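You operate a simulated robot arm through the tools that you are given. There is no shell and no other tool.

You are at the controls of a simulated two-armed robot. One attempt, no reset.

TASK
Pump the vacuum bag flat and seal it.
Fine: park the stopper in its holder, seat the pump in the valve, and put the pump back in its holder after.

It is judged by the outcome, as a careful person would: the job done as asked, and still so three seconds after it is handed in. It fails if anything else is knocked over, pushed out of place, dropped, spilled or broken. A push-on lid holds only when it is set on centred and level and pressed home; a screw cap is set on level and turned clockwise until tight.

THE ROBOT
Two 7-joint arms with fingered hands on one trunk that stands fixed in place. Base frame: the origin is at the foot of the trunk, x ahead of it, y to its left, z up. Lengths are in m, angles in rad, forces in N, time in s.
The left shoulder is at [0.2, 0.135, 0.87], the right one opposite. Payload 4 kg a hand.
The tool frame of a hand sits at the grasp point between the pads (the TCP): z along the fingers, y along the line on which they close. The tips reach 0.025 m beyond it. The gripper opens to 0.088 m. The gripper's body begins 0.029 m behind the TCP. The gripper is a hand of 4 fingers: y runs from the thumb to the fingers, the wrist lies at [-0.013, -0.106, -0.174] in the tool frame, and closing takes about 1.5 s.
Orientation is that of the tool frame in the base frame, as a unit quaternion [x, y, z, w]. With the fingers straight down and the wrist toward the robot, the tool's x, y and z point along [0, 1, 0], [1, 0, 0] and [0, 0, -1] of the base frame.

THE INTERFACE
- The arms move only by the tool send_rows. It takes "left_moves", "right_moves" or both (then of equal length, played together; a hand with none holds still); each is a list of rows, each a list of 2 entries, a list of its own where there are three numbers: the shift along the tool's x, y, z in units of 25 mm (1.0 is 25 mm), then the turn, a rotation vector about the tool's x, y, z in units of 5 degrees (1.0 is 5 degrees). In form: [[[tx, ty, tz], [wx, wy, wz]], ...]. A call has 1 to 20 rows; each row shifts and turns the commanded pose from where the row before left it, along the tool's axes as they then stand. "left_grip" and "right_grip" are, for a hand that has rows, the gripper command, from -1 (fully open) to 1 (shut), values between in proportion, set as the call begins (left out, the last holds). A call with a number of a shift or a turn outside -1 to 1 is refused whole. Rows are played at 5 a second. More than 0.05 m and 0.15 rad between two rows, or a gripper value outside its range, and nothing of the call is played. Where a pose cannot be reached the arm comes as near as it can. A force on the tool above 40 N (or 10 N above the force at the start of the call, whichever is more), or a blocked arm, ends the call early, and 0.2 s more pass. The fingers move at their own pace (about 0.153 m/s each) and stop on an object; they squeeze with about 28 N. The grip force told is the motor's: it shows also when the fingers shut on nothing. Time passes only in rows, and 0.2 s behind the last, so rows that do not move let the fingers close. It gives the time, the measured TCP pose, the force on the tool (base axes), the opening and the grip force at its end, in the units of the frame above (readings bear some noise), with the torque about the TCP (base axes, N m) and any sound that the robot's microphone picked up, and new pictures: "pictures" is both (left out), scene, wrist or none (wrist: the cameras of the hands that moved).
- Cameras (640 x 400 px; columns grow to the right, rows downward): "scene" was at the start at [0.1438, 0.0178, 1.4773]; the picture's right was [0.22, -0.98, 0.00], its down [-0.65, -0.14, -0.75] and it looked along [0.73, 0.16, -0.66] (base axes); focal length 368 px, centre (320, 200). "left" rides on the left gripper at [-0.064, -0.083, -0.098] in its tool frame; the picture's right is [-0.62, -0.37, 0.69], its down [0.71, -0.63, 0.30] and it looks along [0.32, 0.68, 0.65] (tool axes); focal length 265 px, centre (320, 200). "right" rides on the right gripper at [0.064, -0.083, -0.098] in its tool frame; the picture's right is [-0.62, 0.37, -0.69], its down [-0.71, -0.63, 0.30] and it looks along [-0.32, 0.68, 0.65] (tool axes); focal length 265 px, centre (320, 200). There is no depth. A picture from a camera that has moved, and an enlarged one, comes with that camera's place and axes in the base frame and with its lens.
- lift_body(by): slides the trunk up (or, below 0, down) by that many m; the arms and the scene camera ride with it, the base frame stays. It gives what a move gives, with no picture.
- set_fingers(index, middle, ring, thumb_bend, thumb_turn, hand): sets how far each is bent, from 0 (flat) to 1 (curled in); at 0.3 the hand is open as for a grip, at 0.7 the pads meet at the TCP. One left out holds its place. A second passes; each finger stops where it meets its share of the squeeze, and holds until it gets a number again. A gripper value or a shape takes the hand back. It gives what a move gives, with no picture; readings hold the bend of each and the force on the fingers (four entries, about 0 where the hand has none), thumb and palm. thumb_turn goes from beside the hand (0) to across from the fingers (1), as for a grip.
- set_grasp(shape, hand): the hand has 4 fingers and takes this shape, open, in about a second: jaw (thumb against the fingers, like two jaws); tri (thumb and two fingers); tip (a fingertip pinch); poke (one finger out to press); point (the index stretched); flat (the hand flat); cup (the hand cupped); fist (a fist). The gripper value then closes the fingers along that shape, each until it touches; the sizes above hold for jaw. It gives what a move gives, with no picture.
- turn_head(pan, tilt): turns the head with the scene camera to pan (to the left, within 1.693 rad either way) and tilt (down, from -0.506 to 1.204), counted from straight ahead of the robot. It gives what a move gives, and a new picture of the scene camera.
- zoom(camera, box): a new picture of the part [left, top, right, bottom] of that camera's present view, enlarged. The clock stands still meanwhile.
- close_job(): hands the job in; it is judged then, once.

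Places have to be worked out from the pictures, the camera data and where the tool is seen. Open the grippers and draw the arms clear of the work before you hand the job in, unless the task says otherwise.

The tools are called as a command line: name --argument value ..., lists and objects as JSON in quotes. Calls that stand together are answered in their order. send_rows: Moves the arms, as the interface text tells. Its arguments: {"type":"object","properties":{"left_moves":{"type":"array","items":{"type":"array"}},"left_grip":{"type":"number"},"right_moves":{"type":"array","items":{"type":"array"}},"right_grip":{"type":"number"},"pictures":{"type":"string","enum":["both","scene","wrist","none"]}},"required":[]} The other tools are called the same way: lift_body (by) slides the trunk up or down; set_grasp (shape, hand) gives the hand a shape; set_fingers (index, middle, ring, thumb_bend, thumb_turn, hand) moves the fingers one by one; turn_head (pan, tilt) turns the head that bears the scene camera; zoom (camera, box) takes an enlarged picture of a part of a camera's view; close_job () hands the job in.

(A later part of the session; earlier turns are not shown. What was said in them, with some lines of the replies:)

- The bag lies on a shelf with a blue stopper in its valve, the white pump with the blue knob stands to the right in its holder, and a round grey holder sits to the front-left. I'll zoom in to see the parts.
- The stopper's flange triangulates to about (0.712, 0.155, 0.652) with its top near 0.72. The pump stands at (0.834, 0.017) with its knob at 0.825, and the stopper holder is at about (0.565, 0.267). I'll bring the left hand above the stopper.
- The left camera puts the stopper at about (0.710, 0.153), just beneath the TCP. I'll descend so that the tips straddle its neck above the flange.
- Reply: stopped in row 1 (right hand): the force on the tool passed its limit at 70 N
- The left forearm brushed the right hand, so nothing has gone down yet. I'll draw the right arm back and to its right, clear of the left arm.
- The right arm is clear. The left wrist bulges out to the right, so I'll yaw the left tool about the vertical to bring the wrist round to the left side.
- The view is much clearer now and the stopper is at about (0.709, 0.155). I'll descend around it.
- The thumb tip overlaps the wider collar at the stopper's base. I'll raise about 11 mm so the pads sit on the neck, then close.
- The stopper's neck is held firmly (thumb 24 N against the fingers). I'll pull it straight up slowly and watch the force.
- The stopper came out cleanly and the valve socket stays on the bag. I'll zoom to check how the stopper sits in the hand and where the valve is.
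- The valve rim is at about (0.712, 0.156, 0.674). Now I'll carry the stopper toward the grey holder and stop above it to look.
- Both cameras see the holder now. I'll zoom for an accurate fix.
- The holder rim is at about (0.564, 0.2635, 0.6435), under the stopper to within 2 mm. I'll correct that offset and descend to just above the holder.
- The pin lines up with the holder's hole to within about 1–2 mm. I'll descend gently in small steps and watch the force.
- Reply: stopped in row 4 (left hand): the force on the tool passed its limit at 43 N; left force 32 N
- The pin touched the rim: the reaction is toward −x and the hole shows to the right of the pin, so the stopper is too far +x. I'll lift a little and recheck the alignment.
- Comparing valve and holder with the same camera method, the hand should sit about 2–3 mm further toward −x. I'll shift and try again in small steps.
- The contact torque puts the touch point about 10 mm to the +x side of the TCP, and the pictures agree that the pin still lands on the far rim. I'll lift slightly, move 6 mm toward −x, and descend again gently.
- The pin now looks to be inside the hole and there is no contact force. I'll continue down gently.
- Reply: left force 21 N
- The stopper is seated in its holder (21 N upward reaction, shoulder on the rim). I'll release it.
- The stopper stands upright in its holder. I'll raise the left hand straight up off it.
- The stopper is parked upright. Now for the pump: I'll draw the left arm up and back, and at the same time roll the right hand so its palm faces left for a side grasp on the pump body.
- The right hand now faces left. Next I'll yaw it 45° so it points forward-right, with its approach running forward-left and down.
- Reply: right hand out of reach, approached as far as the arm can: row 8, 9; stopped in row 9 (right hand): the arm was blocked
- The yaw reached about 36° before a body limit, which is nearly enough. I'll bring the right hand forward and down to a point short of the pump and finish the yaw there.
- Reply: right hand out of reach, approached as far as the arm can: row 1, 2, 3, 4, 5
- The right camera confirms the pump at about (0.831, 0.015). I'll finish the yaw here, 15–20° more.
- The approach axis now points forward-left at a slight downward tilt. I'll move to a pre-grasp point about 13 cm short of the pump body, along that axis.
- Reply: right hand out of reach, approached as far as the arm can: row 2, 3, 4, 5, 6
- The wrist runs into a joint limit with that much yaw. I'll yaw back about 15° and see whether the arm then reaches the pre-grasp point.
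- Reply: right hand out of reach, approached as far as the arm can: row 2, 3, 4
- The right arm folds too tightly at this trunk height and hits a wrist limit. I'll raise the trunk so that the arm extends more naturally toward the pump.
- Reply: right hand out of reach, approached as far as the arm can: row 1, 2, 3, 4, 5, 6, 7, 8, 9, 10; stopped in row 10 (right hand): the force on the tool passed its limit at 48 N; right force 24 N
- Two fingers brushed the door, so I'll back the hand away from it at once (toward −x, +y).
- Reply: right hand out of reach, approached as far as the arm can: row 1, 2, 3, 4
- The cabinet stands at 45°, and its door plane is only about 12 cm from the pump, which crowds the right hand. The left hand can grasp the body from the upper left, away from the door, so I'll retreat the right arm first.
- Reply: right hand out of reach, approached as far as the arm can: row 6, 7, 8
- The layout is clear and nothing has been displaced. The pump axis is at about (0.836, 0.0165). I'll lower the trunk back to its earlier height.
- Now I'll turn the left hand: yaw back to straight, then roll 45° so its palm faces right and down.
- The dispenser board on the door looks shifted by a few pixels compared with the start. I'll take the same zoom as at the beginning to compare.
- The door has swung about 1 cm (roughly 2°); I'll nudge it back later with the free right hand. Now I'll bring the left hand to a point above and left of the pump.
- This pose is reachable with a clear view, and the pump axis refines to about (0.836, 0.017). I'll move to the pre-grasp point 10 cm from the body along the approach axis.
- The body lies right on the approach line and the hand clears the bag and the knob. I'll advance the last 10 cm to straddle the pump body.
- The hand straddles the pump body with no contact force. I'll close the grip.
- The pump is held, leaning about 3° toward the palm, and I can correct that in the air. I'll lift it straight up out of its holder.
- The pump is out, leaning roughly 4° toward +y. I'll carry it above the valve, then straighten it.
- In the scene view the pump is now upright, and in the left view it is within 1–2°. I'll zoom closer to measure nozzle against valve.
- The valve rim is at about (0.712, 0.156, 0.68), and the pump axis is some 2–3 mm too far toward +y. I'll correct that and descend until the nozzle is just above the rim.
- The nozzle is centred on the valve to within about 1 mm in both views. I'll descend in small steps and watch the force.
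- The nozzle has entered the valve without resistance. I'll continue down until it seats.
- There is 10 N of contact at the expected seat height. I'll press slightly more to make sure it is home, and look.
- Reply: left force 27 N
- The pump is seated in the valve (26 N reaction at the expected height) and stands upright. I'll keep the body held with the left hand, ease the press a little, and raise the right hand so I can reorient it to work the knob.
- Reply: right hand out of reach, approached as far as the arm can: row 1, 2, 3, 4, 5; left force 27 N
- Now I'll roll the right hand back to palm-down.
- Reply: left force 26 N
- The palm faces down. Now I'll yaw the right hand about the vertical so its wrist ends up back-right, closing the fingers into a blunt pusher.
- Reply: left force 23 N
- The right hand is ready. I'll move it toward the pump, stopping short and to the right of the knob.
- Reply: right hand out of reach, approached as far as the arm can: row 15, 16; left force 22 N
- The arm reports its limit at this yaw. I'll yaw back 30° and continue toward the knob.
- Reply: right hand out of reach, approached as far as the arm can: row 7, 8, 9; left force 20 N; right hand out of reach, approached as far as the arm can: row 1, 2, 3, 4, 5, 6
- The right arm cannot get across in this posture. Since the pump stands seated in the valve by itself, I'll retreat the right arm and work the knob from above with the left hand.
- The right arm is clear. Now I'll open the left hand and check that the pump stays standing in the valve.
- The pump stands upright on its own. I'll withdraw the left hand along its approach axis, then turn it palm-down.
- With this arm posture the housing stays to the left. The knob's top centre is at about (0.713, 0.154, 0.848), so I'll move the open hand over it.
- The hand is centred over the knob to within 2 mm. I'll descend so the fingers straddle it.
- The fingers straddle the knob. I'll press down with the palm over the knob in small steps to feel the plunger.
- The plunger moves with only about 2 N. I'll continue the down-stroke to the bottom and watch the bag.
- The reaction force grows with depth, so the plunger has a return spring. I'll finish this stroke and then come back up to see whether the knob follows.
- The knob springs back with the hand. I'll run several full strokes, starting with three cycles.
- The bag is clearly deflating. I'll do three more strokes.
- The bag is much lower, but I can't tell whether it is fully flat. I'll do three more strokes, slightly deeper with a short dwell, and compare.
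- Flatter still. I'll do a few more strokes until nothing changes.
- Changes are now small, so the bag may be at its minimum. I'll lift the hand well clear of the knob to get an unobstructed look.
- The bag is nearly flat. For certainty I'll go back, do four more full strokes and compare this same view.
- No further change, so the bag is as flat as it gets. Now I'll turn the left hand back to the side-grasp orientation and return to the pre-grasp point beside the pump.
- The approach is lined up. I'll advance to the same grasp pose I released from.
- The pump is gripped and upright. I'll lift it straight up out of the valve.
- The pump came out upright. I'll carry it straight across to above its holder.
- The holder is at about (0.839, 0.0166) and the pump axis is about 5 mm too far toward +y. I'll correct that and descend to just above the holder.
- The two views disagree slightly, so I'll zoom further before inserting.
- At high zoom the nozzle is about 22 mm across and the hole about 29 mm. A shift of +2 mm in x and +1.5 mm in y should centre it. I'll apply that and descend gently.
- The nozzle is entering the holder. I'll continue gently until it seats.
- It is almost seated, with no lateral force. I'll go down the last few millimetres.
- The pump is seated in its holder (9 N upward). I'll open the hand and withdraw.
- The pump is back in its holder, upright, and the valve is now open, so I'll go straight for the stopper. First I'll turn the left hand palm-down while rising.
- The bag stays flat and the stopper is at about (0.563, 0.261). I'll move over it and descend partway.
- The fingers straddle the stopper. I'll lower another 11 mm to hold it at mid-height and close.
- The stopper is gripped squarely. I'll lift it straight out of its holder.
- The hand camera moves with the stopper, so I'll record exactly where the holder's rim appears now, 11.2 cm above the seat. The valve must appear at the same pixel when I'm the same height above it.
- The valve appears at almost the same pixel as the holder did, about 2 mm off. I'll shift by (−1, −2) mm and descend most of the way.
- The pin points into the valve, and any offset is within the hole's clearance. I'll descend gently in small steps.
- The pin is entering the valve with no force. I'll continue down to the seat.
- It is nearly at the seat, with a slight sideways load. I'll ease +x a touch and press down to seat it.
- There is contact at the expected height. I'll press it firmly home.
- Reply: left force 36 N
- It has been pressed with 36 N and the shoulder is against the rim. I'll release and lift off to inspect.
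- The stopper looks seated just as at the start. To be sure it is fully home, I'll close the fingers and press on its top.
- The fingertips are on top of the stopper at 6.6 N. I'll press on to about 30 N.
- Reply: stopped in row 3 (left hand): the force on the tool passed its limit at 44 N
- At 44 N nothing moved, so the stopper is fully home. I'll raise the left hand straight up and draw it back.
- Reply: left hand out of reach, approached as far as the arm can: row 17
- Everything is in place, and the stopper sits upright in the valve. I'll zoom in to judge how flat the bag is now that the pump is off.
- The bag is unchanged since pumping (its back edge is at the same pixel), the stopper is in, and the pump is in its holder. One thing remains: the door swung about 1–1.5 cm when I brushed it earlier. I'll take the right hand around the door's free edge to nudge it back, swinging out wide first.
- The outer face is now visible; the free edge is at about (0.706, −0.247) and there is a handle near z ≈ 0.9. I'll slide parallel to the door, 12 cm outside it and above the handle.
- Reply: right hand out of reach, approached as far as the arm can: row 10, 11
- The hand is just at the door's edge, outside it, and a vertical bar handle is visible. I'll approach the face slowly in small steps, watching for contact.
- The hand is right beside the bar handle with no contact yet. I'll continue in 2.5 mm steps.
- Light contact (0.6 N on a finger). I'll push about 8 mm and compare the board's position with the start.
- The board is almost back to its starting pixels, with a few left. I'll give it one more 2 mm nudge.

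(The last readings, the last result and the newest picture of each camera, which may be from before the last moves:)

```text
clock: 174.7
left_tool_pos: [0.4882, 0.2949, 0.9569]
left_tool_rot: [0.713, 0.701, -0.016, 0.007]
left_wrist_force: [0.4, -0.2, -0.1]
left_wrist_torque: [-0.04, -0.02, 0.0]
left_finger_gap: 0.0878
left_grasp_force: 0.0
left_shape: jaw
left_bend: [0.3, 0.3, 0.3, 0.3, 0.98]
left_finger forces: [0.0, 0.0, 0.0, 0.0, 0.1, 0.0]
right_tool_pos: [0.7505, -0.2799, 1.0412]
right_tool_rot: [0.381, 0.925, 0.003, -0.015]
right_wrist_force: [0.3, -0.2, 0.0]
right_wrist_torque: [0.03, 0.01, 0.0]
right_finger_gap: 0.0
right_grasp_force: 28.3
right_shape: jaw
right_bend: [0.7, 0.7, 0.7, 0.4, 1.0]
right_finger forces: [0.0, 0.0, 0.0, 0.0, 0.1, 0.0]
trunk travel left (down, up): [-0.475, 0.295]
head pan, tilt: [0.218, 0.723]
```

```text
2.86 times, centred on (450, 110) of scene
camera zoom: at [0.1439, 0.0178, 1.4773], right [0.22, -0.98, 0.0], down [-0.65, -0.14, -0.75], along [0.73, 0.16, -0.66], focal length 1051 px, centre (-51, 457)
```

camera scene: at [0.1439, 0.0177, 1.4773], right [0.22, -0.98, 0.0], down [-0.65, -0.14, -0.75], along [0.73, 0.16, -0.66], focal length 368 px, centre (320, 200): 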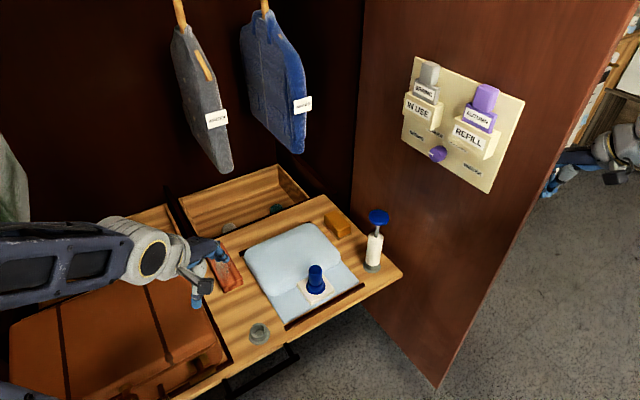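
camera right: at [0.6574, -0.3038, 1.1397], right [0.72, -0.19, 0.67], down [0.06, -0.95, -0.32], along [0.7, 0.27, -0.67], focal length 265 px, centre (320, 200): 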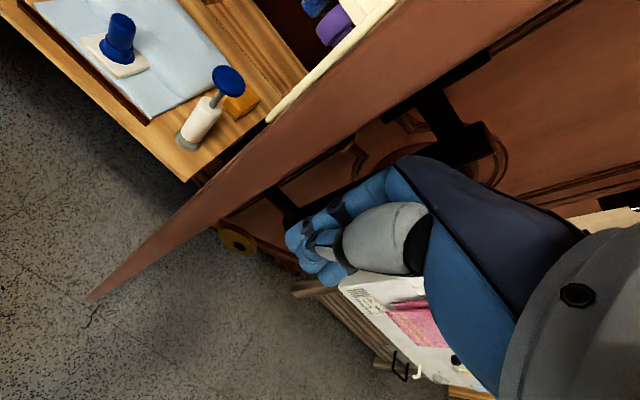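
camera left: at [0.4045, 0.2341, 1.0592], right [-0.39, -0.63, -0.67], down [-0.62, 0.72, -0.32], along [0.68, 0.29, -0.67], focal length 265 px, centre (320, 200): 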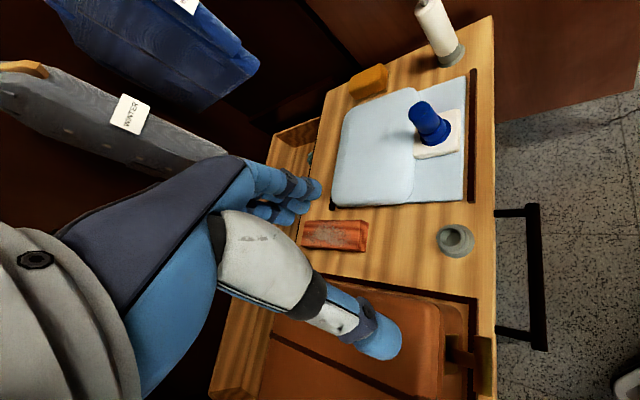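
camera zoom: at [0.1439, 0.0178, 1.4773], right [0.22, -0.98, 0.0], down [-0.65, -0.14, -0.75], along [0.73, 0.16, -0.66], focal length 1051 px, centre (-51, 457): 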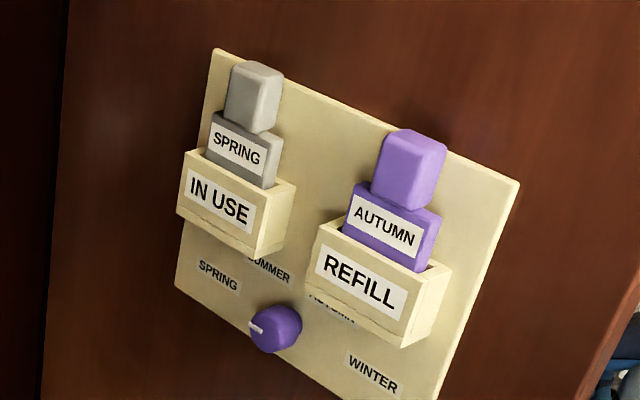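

The board is back at its starting pixels. I'll withdraw the right hand outward and back, then open it.

send_rows --right_moves '[[[-0.5, 0, 0], [0, 0, 0]], [[-0.9, 0, 0], [0, 0, 0]], [[-0.9, 0, 0], [0, 0, 0]], [[0, -0.9, 0], [0, 0, 0]], [[0, -0.9, 0], [0, 0, 0]], [[0, -0.9, 0], [0, 0, 0]], [[0, -0.9, 0], [0, 0, 0]], [[0, -0.9, 0], [0, 0, 0]], [[0, -0.9, 0], [0, 0, 0]], [[0, -0.9, 0], [0, 0, 0]], [[0, -0.9, 0], [0, 0, 0]], [[0, -0.9, 0], [0, 0, 0]]]' --pictures "none"

send_rows --right_moves '[[[0, -0.5, 0], [0, 0, 0]], [[0, 0, 0], [0, 0, 0]], [[0, 0, 0], [0, 0, 0]], [[0, 0, 0], [0, 0, 0]], [[0, 0, 0], [0, 0, 0]], [[0, 0, 0], [0, 0, 0]]]' --right_grip -1

zoom --camera "scene" --box '[380, 40, 520, 180]'

zoom --camera "scene" --box '[220, 190, 420, 350]'

```text
clock: 177.3
left_tool_pos: [0.4885, 0.2942, 0.9566]
left_tool_rot: [0.713, 0.701, -0.017, 0.006]
left_wrist_force: [-0.3, -0.2, 0.1]
left_wrist_torque: [-0.04, 0.01, -0.01]
left_finger_gap: 0.0877
left_grasp_force: 0.0
left_shape: jaw
left_bend: [0.3, 0.3, 0.3, 0.3, 0.98]
left_finger forces: [0.0, 0.1, 0.1, 0.0, 0.0, 0.0]
right_tool_pos: [0.6481, -0.4648, 1.0392]
right_tool_rot: [0.381, 0.925, 0.004, -0.015]
right_wrist_force: [0.0, -0.5, 0.2]
right_wrist_torque: [0.02, -0.01, 0.0]
right_finger_gap: 0.0
right_grasp_force: 28.0
right_shape: jaw
right_bend: [0.7, 0.7, 0.7, 0.4, 1.0]
right_finger forces: [0.0, 0.0, 0.1, 0.0, 0.1, 0.0]
trunk travel left (down, up): [-0.475, 0.295]
head pan, tilt: [0.218, 0.723]
```

```text
clock: 178.7
left_tool_pos: [0.4873, 0.2952, 0.9572]
left_tool_rot: [0.713, 0.701, -0.016, 0.006]
left_wrist_force: [0.3, -0.7, 0.0]
left_wrist_torque: [-0.01, -0.01, 0.02]
left_finger_gap: 0.0878
left_grasp_force: 0.0
left_shape: jaw
left_bend: [0.3, 0.3, 0.3, 0.3, 0.98]
left_finger forces: [0.0, 0.0, 0.1, 0.0, 0.1, 0.0]
right_tool_pos: [0.6381, -0.4723, 1.0397]
right_tool_rot: [0.381, 0.924, 0.004, -0.015]
right_wrist_force: [-0.2, -0.1, -0.6]
right_wrist_torque: [0.01, -0.01, -0.01]
right_finger_gap: 0.0876
right_grasp_force: 0.0
right_shape: jaw
right_bend: [0.3, 0.3, 0.3, 0.3, 0.98]
right_finger forces: [0.1, 0.0, 0.0, 0.0, 0.0, 0.0]
trunk travel left (down, up): [-0.475, 0.295]
head pan, tilt: [0.218, 0.723]
camera scene: at [0.1438, 0.0177, 1.4773], right [0.22, -0.98, 0.0], down [-0.65, -0.14, -0.75], along [0.73, 0.16, -0.66], focal length 368 px, centre (320, 200)
camera right: at [0.5372, -0.4897, 1.1393], right [0.72, -0.19, 0.67], down [0.06, -0.94, -0.32], along [0.7, 0.27, -0.67], focal length 265 px, centre (320, 200)
```

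scene: 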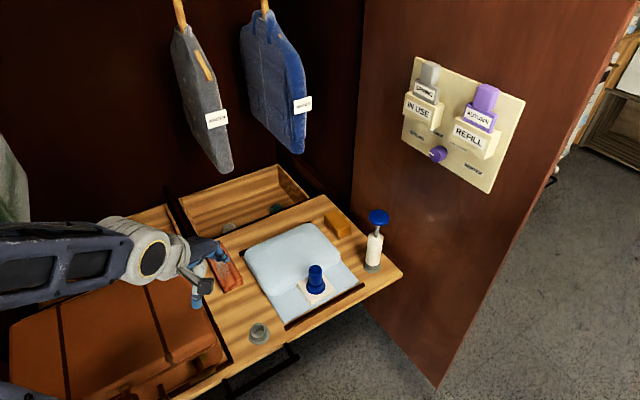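
right: 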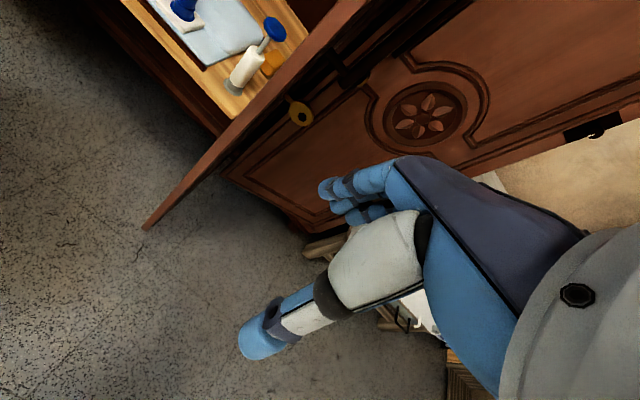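

```text
2.86 times, centred on (450, 110) of scene
camera zoom: at [0.1438, 0.0177, 1.4773], right [0.22, -0.98, 0.0], down [-0.65, -0.14, -0.75], along [0.73, 0.16, -0.66], focal length 1051 px, centre (-51, 457)
```

zoom: 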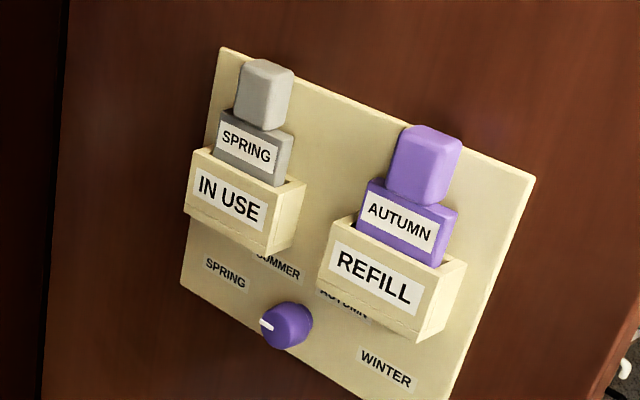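

```text
2.50 times, centred on (320, 270) of scene
camera zoom: at [0.1438, 0.0177, 1.4773], right [0.22, -0.98, 0.0], down [-0.65, -0.14, -0.75], along [0.73, 0.16, -0.66], focal length 920 px, centre (320, 25)
```

zoom: 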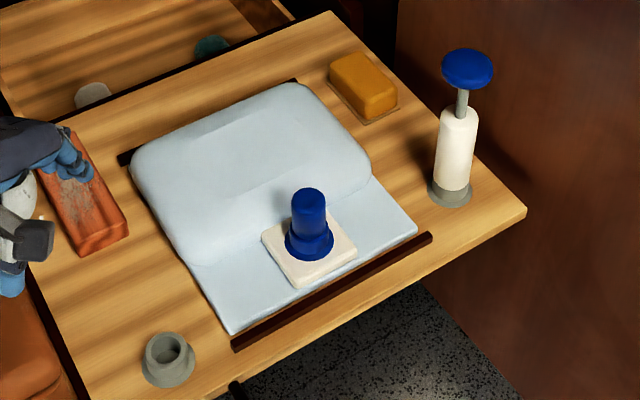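

The door returned to its opened-out position during my withdrawal, so the hand probably dragged the handle outward. I'll repeat the nudge, but this time leave by sliding toward the free edge instead of pulling outward.

send_rows --right_moves '[[[0, 0, 0], [0, 0, 0]], [[0, 0, 0], [0, 0, 0]], [[0, 0, 0], [0, 0, 0]], [[0, 0, 0], [0, 0, 0]], [[0, 0, 0], [0, 0, 0]], [[0, 0, 0], [0, 0, 0]], [[0, 0.9, 0], [0, 0, 0]], [[0, 0.9, 0], [0, 0, 0]], [[0, 0.9, 0], [0, 0, 0]], [[0, 0.9, 0], [0, 0, 0]], [[0, 0.9, 0], [0, 0, 0]], [[0, 0.9, 0], [0, 0, 0]], [[0, 0.9, 0], [0, 0, 0]], [[0, 0.9, 0], [0, 0, 0]], [[0, 0.9, 0], [0, 0, 0]], [[0.5, 0, 0], [0, 0, 0]], [[0.5, 0, 0], [0, 0, 0]], [[0.4, 0, 0], [0, 0, 0]]]' --right_grip 1

zoom --camera "scene" --box '[380, 40, 520, 180]'

```text
clock: 182.5
left_tool_pos: [0.4872, 0.2946, 0.9569]
left_tool_rot: [0.713, 0.701, -0.017, 0.006]
left_wrist_force: [0.5, -0.5, 0.4]
left_wrist_torque: [0.02, -0.01, 0.0]
left_finger_gap: 0.0877
left_grasp_force: 0.0
left_shape: jaw
left_bend: [0.3, 0.3, 0.3, 0.3, 0.98]
left_finger forces: [0.0, 0.0, 0.1, 0.0, 0.0, 0.0]
right_tool_pos: [0.7563, -0.3048, 1.0388]
right_tool_rot: [0.381, 0.925, 0.004, -0.015]
right_wrist_force: [1.0, 0.3, -0.5]
right_wrist_torque: [0.02, -0.03, -0.02]
right_finger_gap: 0.0
right_grasp_force: 28.3
right_shape: jaw
right_bend: [0.7, 0.7, 0.7, 0.39, 1.0]
right_finger forces: [0.0, 0.1, 0.0, 0.1, 0.0, 0.0]
trunk travel left (down, up): [-0.475, 0.295]
head pan, tilt: [0.218, 0.723]
camera scene: at [0.1439, 0.0178, 1.4773], right [0.22, -0.98, 0.0], down [-0.65, -0.14, -0.75], along [0.73, 0.16, -0.66], focal length 368 px, centre (320, 200)
camera right: at [0.6557, -0.3198, 1.1399], right [0.72, -0.19, 0.67], down [0.06, -0.94, -0.32], along [0.7, 0.27, -0.67], focal length 265 px, centre (320, 200)
```

scene: 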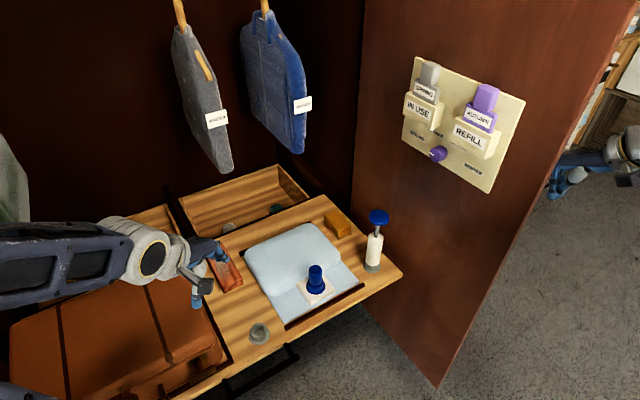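
right: 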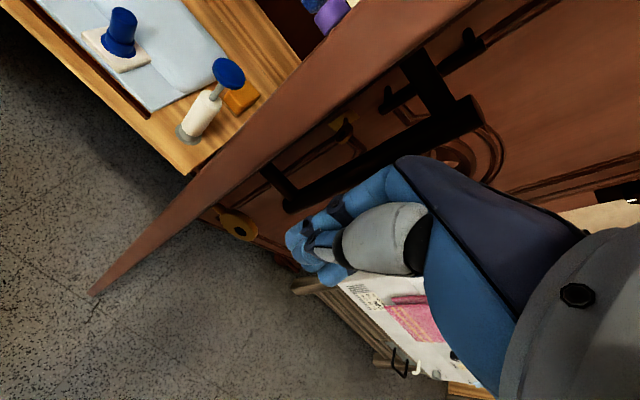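

```text
2.86 times, centred on (450, 110) of scene
camera zoom: at [0.1439, 0.0178, 1.4773], right [0.22, -0.98, 0.0], down [-0.65, -0.14, -0.75], along [0.73, 0.16, -0.66], focal length 1051 px, centre (-51, 457)
```

zoom: 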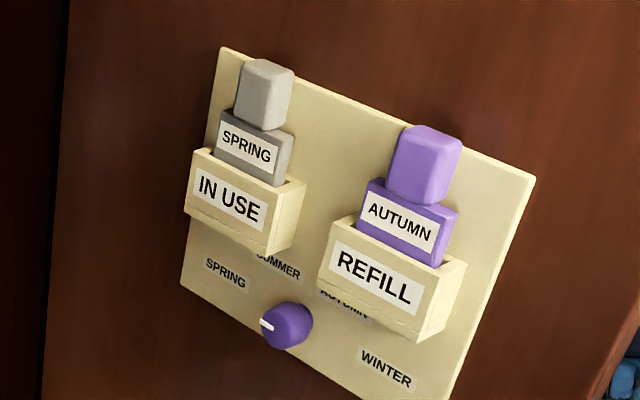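

send_rows --right_moves '[[[0.15, 0, 0], [0, 0, 0]], [[0.15, 0, 0], [0, 0, 0]], [[0.1, 0, 0], [0, 0, 0]], [[0.1, 0, 0], [0, 0, 0]], [[0.1, 0, 0], [0, 0, 0]], [[0.08, 0, 0], [0, 0, 0]], [[0, 0, 0], [0, 0, 0]]]' --pictures "wrist"

zoom --camera "scene" --box '[380, 40, 520, 180]'

```text
clock: 184.1
left_tool_pos: [0.4873, 0.2942, 0.956]
left_tool_rot: [0.713, 0.701, -0.017, 0.007]
left_wrist_force: [0.9, -0.1, -0.5]
left_wrist_torque: [-0.03, -0.01, 0.0]
left_finger_gap: 0.0878
left_grasp_force: 0.1
left_shape: jaw
left_bend: [0.3, 0.3, 0.3, 0.3, 0.98]
left_finger forces: [0.0, 0.0, 0.0, 0.0, 0.1, 0.0]
right_tool_pos: [0.7454, -0.2917, 1.0393]
right_tool_rot: [0.381, 0.924, 0.004, -0.015]
right_wrist_force: [0.4, 1.0, 0.2]
right_wrist_torque: [0.04, -0.02, 0.0]
right_finger_gap: 0.0
right_grasp_force: 27.8
right_shape: jaw
right_bend: [0.7, 0.7, 0.7, 0.39, 1.0]
right_finger forces: [0.1, 0.0, 0.1, 0.0, 0.0, 0.0]
trunk travel left (down, up): [-0.475, 0.295]
head pan, tilt: [0.218, 0.723]
camera right: at [0.6434, -0.3076, 1.1395], right [0.72, -0.19, 0.67], down [0.06, -0.94, -0.32], along [0.7, 0.27, -0.67], focal length 265 px, centre (320, 200)
```

right: 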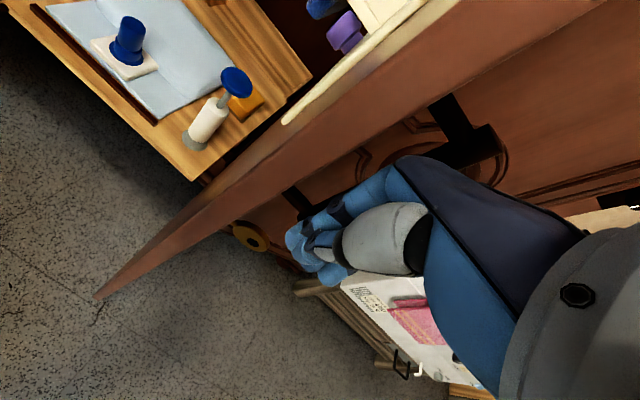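

```text
2.86 times, centred on (450, 110) of scene
camera zoom: at [0.1439, 0.0177, 1.4773], right [0.22, -0.98, 0.0], down [-0.65, -0.14, -0.75], along [0.73, 0.16, -0.66], focal length 1051 px, centre (-51, 457)
```

zoom: 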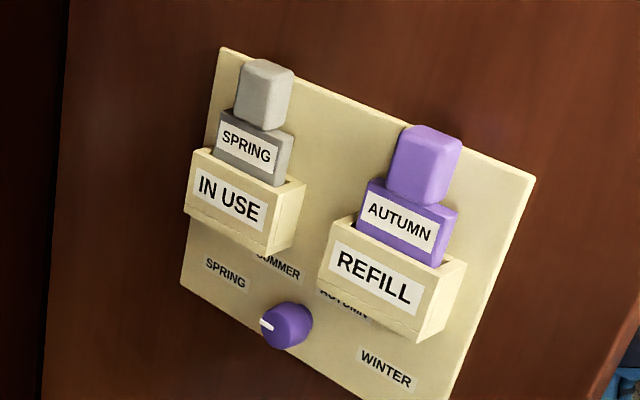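

There is no contact yet at this slightly different position. I'll continue in small steps.

send_rows --right_moves '[[[0.12, 0, 0], [0, 0, 0]], [[0.12, 0, 0], [0, 0, 0]], [[0.12, 0, 0], [0, 0, 0]], [[0.1, 0, 0], [0, 0, 0]]]' --pictures "wrist"

zoom --camera "scene" --box '[380, 40, 520, 180]'

```text
clock: 185.1
left_tool_pos: [0.488, 0.2944, 0.9564]
left_tool_rot: [0.713, 0.701, -0.016, 0.007]
left_wrist_force: [-0.7, 0.4, -0.4]
left_wrist_torque: [-0.03, -0.01, 0.0]
left_finger_gap: 0.0874
left_grasp_force: 0.1
left_shape: jaw
left_bend: [0.3, 0.3, 0.3, 0.3, 0.98]
left_finger forces: [0.0, 0.0, 0.1, 0.0, 0.1, 0.1]
right_tool_pos: [0.7369, -0.2844, 1.0396]
right_tool_rot: [0.382, 0.924, 0.004, -0.015]
right_wrist_force: [-0.6, -0.1, 0.0]
right_wrist_torque: [-0.04, -0.05, 0.0]
right_finger_gap: 0.0
right_grasp_force: 28.4
right_shape: jaw
right_bend: [0.7, 0.7, 0.7, 0.39, 1.0]
right_finger forces: [0.0, 0.0, 0.0, 0.1, 0.0, 0.0]
trunk travel left (down, up): [-0.475, 0.295]
head pan, tilt: [0.218, 0.723]
camera right: at [0.6356, -0.2998, 1.1393], right [0.72, -0.19, 0.67], down [0.06, -0.94, -0.32], along [0.7, 0.27, -0.67], focal length 265 px, centre (320, 200)
```

right: 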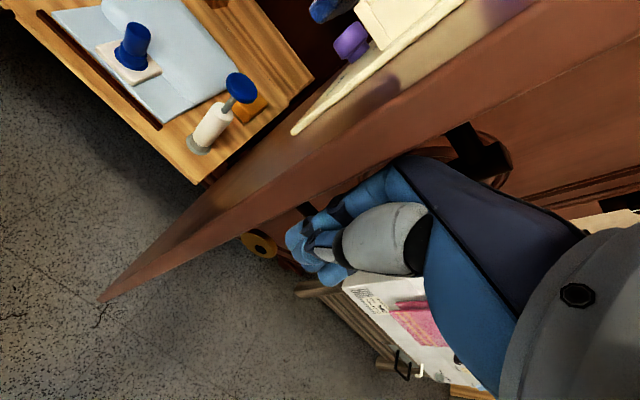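

```text
2.86 times, centred on (450, 110) of scene
camera zoom: at [0.1439, 0.0177, 1.4773], right [0.22, -0.98, 0.0], down [-0.65, -0.14, -0.75], along [0.73, 0.16, -0.66], focal length 1051 px, centre (-51, 457)
```

zoom: 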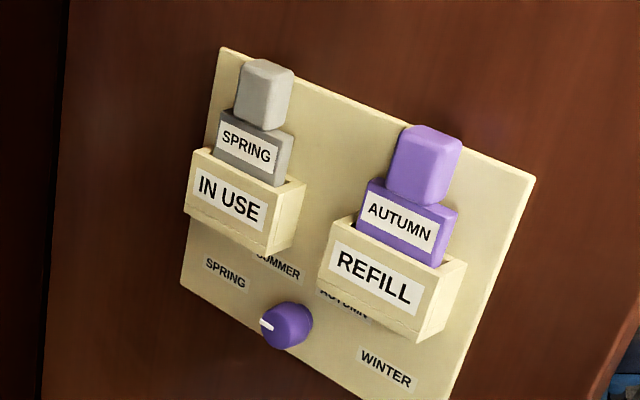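

send_rows --right_moves '[[[0.12, 0, 0], [0, 0, 0]], [[0.12, 0, 0], [0, 0, 0]], [[0.12, 0, 0], [0, 0, 0]]]' --pictures "wrist"

zoom --camera "scene" --box '[380, 40, 520, 180]'

```text
clock: 185.9
left_tool_pos: [0.4871, 0.2958, 0.9562]
left_tool_rot: [0.714, 0.7, -0.017, 0.007]
left_wrist_force: [0.0, 0.2, -0.3]
left_wrist_torque: [-0.02, 0.0, 0.0]
left_finger_gap: 0.0876
left_grasp_force: 0.0
left_shape: jaw
left_bend: [0.3, 0.3, 0.3, 0.3, 0.98]
left_finger forces: [0.0, 0.1, 0.1, 0.0, 0.0, 0.1]
right_tool_pos: [0.7316, -0.2777, 1.0402]
right_tool_rot: [0.381, 0.924, 0.003, -0.014]
right_wrist_force: [0.5, -0.3, -0.2]
right_wrist_torque: [-0.02, -0.03, 0.02]
right_finger_gap: 0.0
right_grasp_force: 28.2
right_shape: jaw
right_bend: [0.7, 0.7, 0.7, 0.39, 1.0]
right_finger forces: [0.1, 0.1, 0.0, 0.0, 0.2, 0.1]
trunk travel left (down, up): [-0.475, 0.295]
head pan, tilt: [0.218, 0.723]
camera right: at [0.6289, -0.2933, 1.1409], right [0.72, -0.19, 0.67], down [0.06, -0.94, -0.32], along [0.7, 0.27, -0.67], focal length 265 px, centre (320, 200)
```

right: 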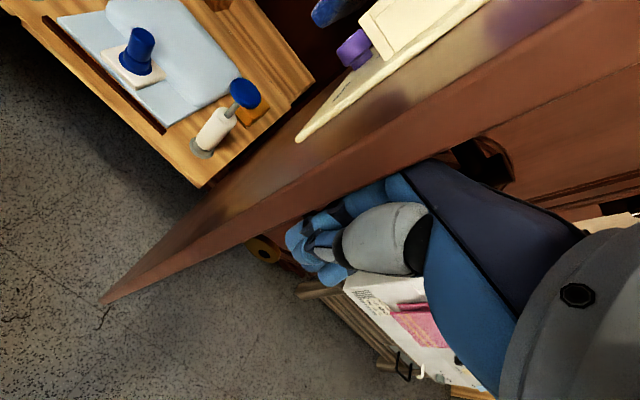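

```text
2.86 times, centred on (450, 110) of scene
camera zoom: at [0.1439, 0.0177, 1.4773], right [0.22, -0.98, 0.0], down [-0.65, -0.14, -0.75], along [0.73, 0.16, -0.66], focal length 1051 px, centre (-51, 457)
```

zoom: 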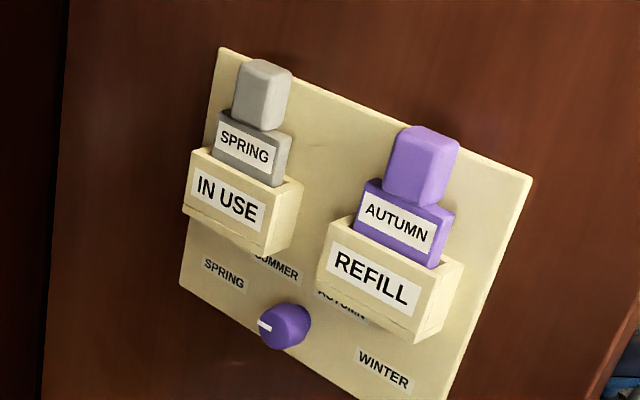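

Contact with the face now; the board has begun to move. I'll push 9–10 mm more and check.

send_rows --right_moves '[[[0.12, 0, 0], [0, 0, 0]], [[0.12, 0, 0], [0, 0, 0]], [[0.1, 0, 0], [0, 0, 0]], [[0, 0, 0], [0, 0, 0]]]' --pictures "none"

zoom --camera "scene" --box '[380, 40, 520, 180]'

```text
clock: 186.9
left_tool_pos: [0.4874, 0.295, 0.9578]
left_tool_rot: [0.713, 0.701, -0.017, 0.008]
left_wrist_force: [-0.1, -0.6, -0.4]
left_wrist_torque: [0.02, -0.03, -0.02]
left_finger_gap: 0.0877
left_grasp_force: 0.1
left_shape: jaw
left_bend: [0.3, 0.3, 0.3, 0.3, 0.98]
left_finger forces: [0.0, 0.1, 0.0, 0.1, 0.0, 0.0]
right_tool_pos: [0.7245, -0.2714, 1.0394]
right_tool_rot: [0.381, 0.924, 0.004, -0.015]
right_wrist_force: [-0.7, -0.4, -0.3]
right_wrist_torque: [0.01, -0.03, 0.02]
right_finger_gap: 0.0
right_grasp_force: 28.9
right_shape: jaw
right_bend: [0.7, 0.7, 0.7, 0.39, 1.0]
right_finger forces: [0.0, 0.0, 0.0, 0.1, 0.0, 0.0]
trunk travel left (down, up): [-0.475, 0.295]
head pan, tilt: [0.218, 0.723]
```

```text
2.86 times, centred on (450, 110) of scene
camera zoom: at [0.1439, 0.0178, 1.4773], right [0.22, -0.98, 0.0], down [-0.65, -0.14, -0.75], along [0.73, 0.16, -0.66], focal length 1051 px, centre (-51, 457)
```

zoom: 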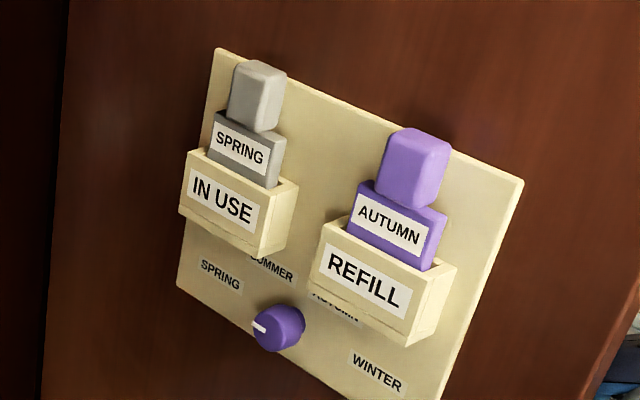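

send_rows --right_moves '[[[0.1, 0, 0], [0, 0, 0]], [[0.08, 0, 0], [0, 0, 0]], [[0, 0, 0], [0, 0, 0]], [[0, 0, 0], [0, 0, 0]]]' --pictures "none"

zoom --camera "scene" --box '[380, 40, 520, 180]'

```text
clock: 187.9
left_tool_pos: [0.4875, 0.2931, 0.9568]
left_tool_rot: [0.713, 0.701, -0.016, 0.006]
left_wrist_force: [0.6, -0.2, 0.5]
left_wrist_torque: [0.02, 0.02, -0.01]
left_finger_gap: 0.0875
left_grasp_force: 0.1
left_shape: jaw
left_bend: [0.3, 0.3, 0.3, 0.3, 0.98]
left_finger forces: [0.0, 0.0, 0.1, 0.0, 0.0, 0.0]
right_tool_pos: [0.7213, -0.2691, 1.0413]
right_tool_rot: [0.38, 0.925, 0.004, -0.015]
right_wrist_force: [0.5, 0.5, 0.0]
right_wrist_torque: [0.0, -0.03, 0.0]
right_finger_gap: 0.0
right_grasp_force: 28.0
right_shape: jaw
right_bend: [0.7, 0.7, 0.7, 0.39, 1.0]
right_finger forces: [0.0, 0.0, 0.1, 0.1, 0.1, 0.0]
trunk travel left (down, up): [-0.475, 0.295]
head pan, tilt: [0.218, 0.723]
```

```text
2.86 times, centred on (450, 110) of scene
camera zoom: at [0.1439, 0.0178, 1.4773], right [0.22, -0.98, 0.0], down [-0.65, -0.14, -0.75], along [0.73, 0.16, -0.66], focal length 1051 px, centre (-51, 457)
```

zoom: 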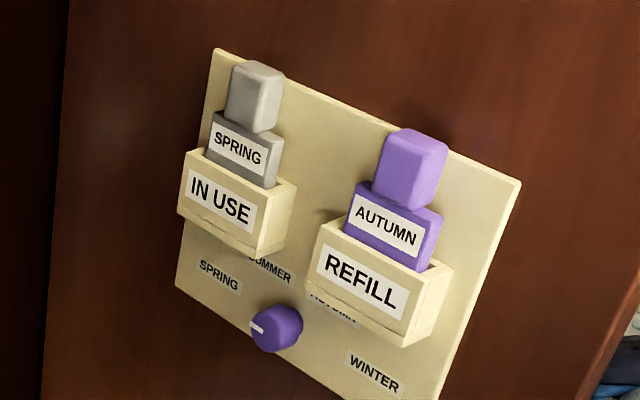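

Within about 1 mm of the start. Now I'll leave by sliding straight back toward the free edge, with no outward motion.

send_rows --right_moves '[[[0, -0.5, 0], [0, 0, 0]], [[0, -0.7, 0], [0, 0, 0]], [[0, -0.9, 0], [0, 0, 0]], [[0, -0.9, 0], [0, 0, 0]], [[0, -0.9, 0], [0, 0, 0]]]'

zoom --camera "scene" --box '[380, 40, 520, 180]'

```text
clock: 189.1
left_tool_pos: [0.4881, 0.2947, 0.9565]
left_tool_rot: [0.713, 0.701, -0.017, 0.006]
left_wrist_force: [0.5, 0.1, 0.6]
left_wrist_torque: [0.0, -0.01, 0.02]
left_finger_gap: 0.0876
left_grasp_force: 0.2
left_shape: jaw
left_bend: [0.3, 0.3, 0.3, 0.3, 0.98]
left_finger forces: [0.0, 0.1, 0.0, 0.0, 0.0, 0.0]
right_tool_pos: [0.6534, -0.3372, 1.0424]
right_tool_rot: [0.38, 0.925, 0.004, -0.015]
right_wrist_force: [-0.3, 0.1, 0.0]
right_wrist_torque: [0.01, 0.01, -0.01]
right_finger_gap: 0.0
right_grasp_force: 28.3
right_shape: jaw
right_bend: [0.7, 0.7, 0.7, 0.39, 1.0]
right_finger forces: [0.0, 0.0, 0.0, 0.1, 0.0, 0.0]
trunk travel left (down, up): [-0.475, 0.295]
head pan, tilt: [0.218, 0.723]
camera scene: at [0.144, 0.0179, 1.4773], right [0.22, -0.98, 0.0], down [-0.65, -0.14, -0.75], along [0.73, 0.16, -0.66], focal length 368 px, centre (320, 200)
camera right: at [0.5518, -0.3537, 1.1424], right [0.72, -0.19, 0.67], down [0.06, -0.94, -0.32], along [0.69, 0.27, -0.67], focal length 265 px, centre (320, 200)
```

scene: 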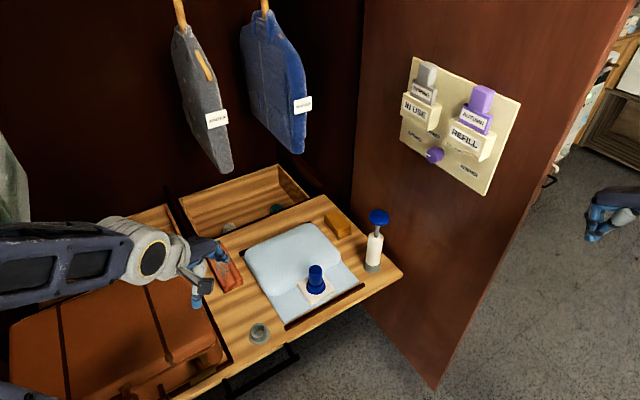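
right: 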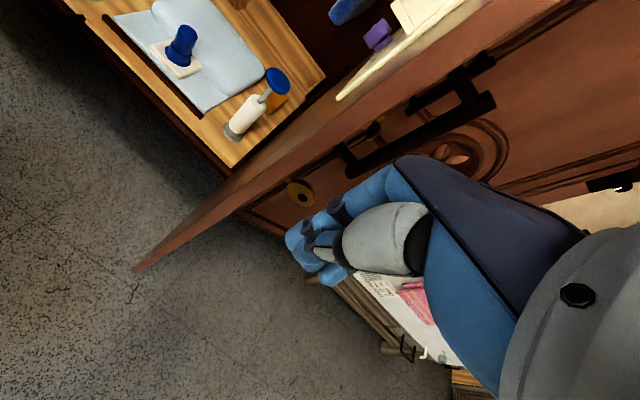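

```text
2.86 times, centred on (450, 110) of scene
camera zoom: at [0.144, 0.0179, 1.4773], right [0.22, -0.98, 0.0], down [-0.65, -0.14, -0.75], along [0.73, 0.16, -0.66], focal length 1051 px, centre (-51, 457)
```

zoom: 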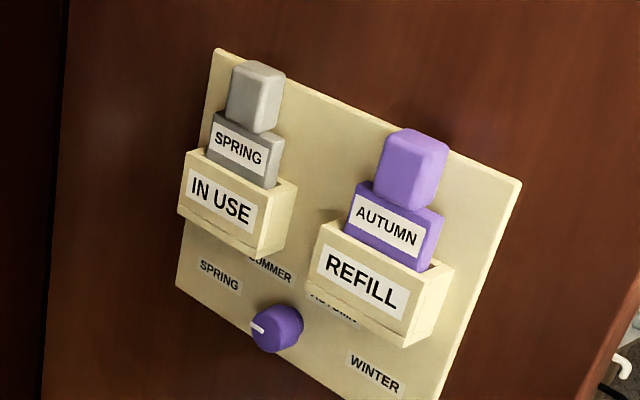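

The door stayed at its original position this time. I'll draw the right hand further back, open it, and do a final check.

send_rows --right_moves '[[[0, -0.9, 0], [0, 0, 0]], [[0, -0.9, 0], [0, 0, 0]], [[0, -0.9, 0], [0, 0, 0]], [[0, -0.9, 0], [0, 0, 0]], [[-0.5, -0.5, 0], [0, 0, 0]]]' --pictures "none"

send_rows --right_moves '[[[0, 0, 0], [0, 0, 0]], [[0, 0, 0], [0, 0, 0]], [[0, 0, 0], [0, 0, 0]], [[0, 0, 0], [0, 0, 0]], [[0, 0, 0], [0, 0, 0]], [[0, 0, 0], [0, 0, 0]], [[0, 0, 0], [0, 0, 0]], [[0, 0, 0], [0, 0, 0]]]' --right_grip -1 --pictures "scene"

zoom --camera "scene" --box '[380, 40, 520, 180]'

zoom --camera "scene" --box '[150, 160, 420, 360]'

```text
clock: 190.3
left_tool_pos: [0.488, 0.2952, 0.9567]
left_tool_rot: [0.713, 0.701, -0.017, 0.007]
left_wrist_force: [-0.6, 0.2, -0.3]
left_wrist_torque: [0.0, 0.01, 0.02]
left_finger_gap: 0.0881
left_grasp_force: 0.0
left_shape: jaw
left_bend: [0.3, 0.3, 0.3, 0.3, 0.98]
left_finger forces: [0.0, 0.0, 0.1, 0.1, 0.0, 0.1]
right_tool_pos: [0.5891, -0.4201, 1.0424]
right_tool_rot: [0.381, 0.924, 0.003, -0.014]
right_wrist_force: [-0.2, 0.2, -1.3]
right_wrist_torque: [0.0, -0.01, 0.05]
right_finger_gap: 0.0
right_grasp_force: 27.7
right_shape: jaw
right_bend: [0.7, 0.7, 0.7, 0.4, 1.0]
right_finger forces: [0.1, 0.0, 0.0, 0.0, 0.0, 0.0]
trunk travel left (down, up): [-0.475, 0.295]
head pan, tilt: [0.218, 0.723]
```

```text
clock: 192.1
left_tool_pos: [0.4878, 0.2955, 0.9556]
left_tool_rot: [0.714, 0.7, -0.016, 0.006]
left_wrist_force: [0.1, 0.3, -0.4]
left_wrist_torque: [0.02, -0.02, 0.0]
left_finger_gap: 0.0877
left_grasp_force: 0.1
left_shape: jaw
left_bend: [0.3, 0.3, 0.3, 0.3, 0.98]
left_finger forces: [0.0, 0.0, 0.0, 0.0, 0.1, 0.1]
right_tool_pos: [0.5898, -0.419, 1.0432]
right_tool_rot: [0.38, 0.925, 0.002, -0.015]
right_wrist_force: [0.8, 0.9, -0.2]
right_wrist_torque: [-0.01, -0.02, 0.0]
right_finger_gap: 0.0875
right_grasp_force: 0.1
right_shape: jaw
right_bend: [0.3, 0.3, 0.3, 0.3, 0.98]
right_finger forces: [0.0, 0.0, 0.0, 0.0, 0.0, 0.0]
trunk travel left (down, up): [-0.475, 0.295]
head pan, tilt: [0.218, 0.723]
camera scene: at [0.1438, 0.0177, 1.4773], right [0.22, -0.98, 0.0], down [-0.65, -0.14, -0.75], along [0.73, 0.16, -0.66], focal length 368 px, centre (320, 200)
```

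scene: 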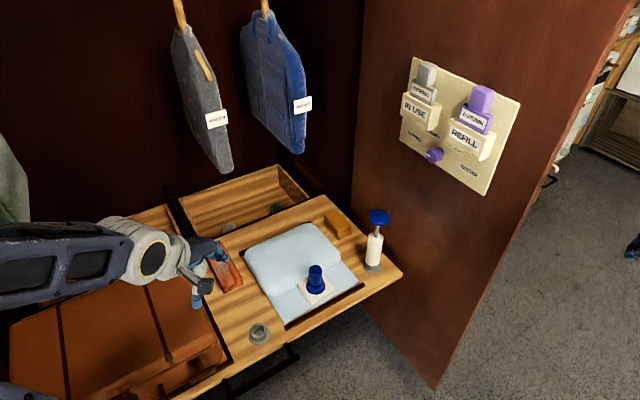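

```text
2.86 times, centred on (450, 110) of scene
camera zoom: at [0.1438, 0.0177, 1.4773], right [0.22, -0.98, 0.0], down [-0.65, -0.14, -0.75], along [0.73, 0.16, -0.66], focal length 1051 px, centre (-51, 457)
```

zoom: 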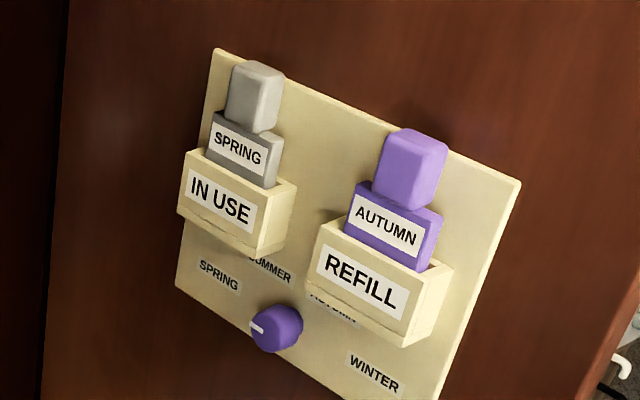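

```text
2.00 times, centred on (285, 260) of scene
camera zoom: at [0.1438, 0.0177, 1.4773], right [0.22, -0.98, 0.0], down [-0.65, -0.14, -0.75], along [0.73, 0.16, -0.66], focal length 736 px, centre (390, 80)
```

zoom: 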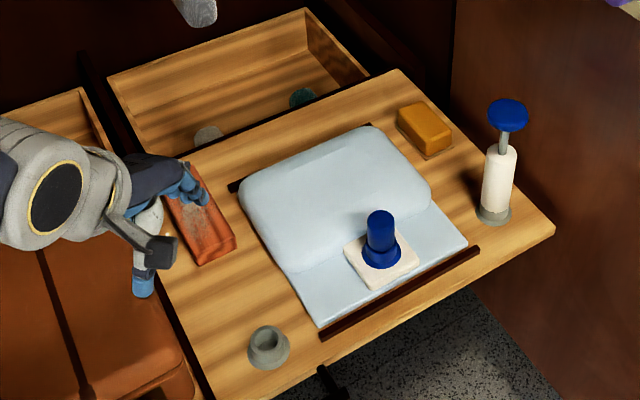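

The bag is pumped flat and sealed with the stopper, the pump is back in its holder, and the door and everything else are where they started. Both hands are open and clear of the work, so I'm handing in the job.

close_job

```text
The job is handed in.
```

I pumped the vacuum bag flat, sealed it with its stopper, put the pump back in its holder, and handed the job in. I have no result from the judging yet.

- **Bag:** about 14 full strokes. The last few made no visible difference, so this is as flat as the pump gets it. A low, soft thickness remains, and it did not re-inflate while the valve was open.
- **Stopper:** I parked it in its holder while pumping, then pressed it back into the valve. It did not move under about 44 N from above.
- **Pump:** it was seated in the valve for pumping and now stands upright in its holder.
- **Door:** early on, the right hand brushed the cabinet door and swung it about 1–1.5 cm. I nudged it back to within a couple of millimetres of where it started, and it was still there in the last picture. Nothing else looked out of place.

Both hands are open and clear of the work.
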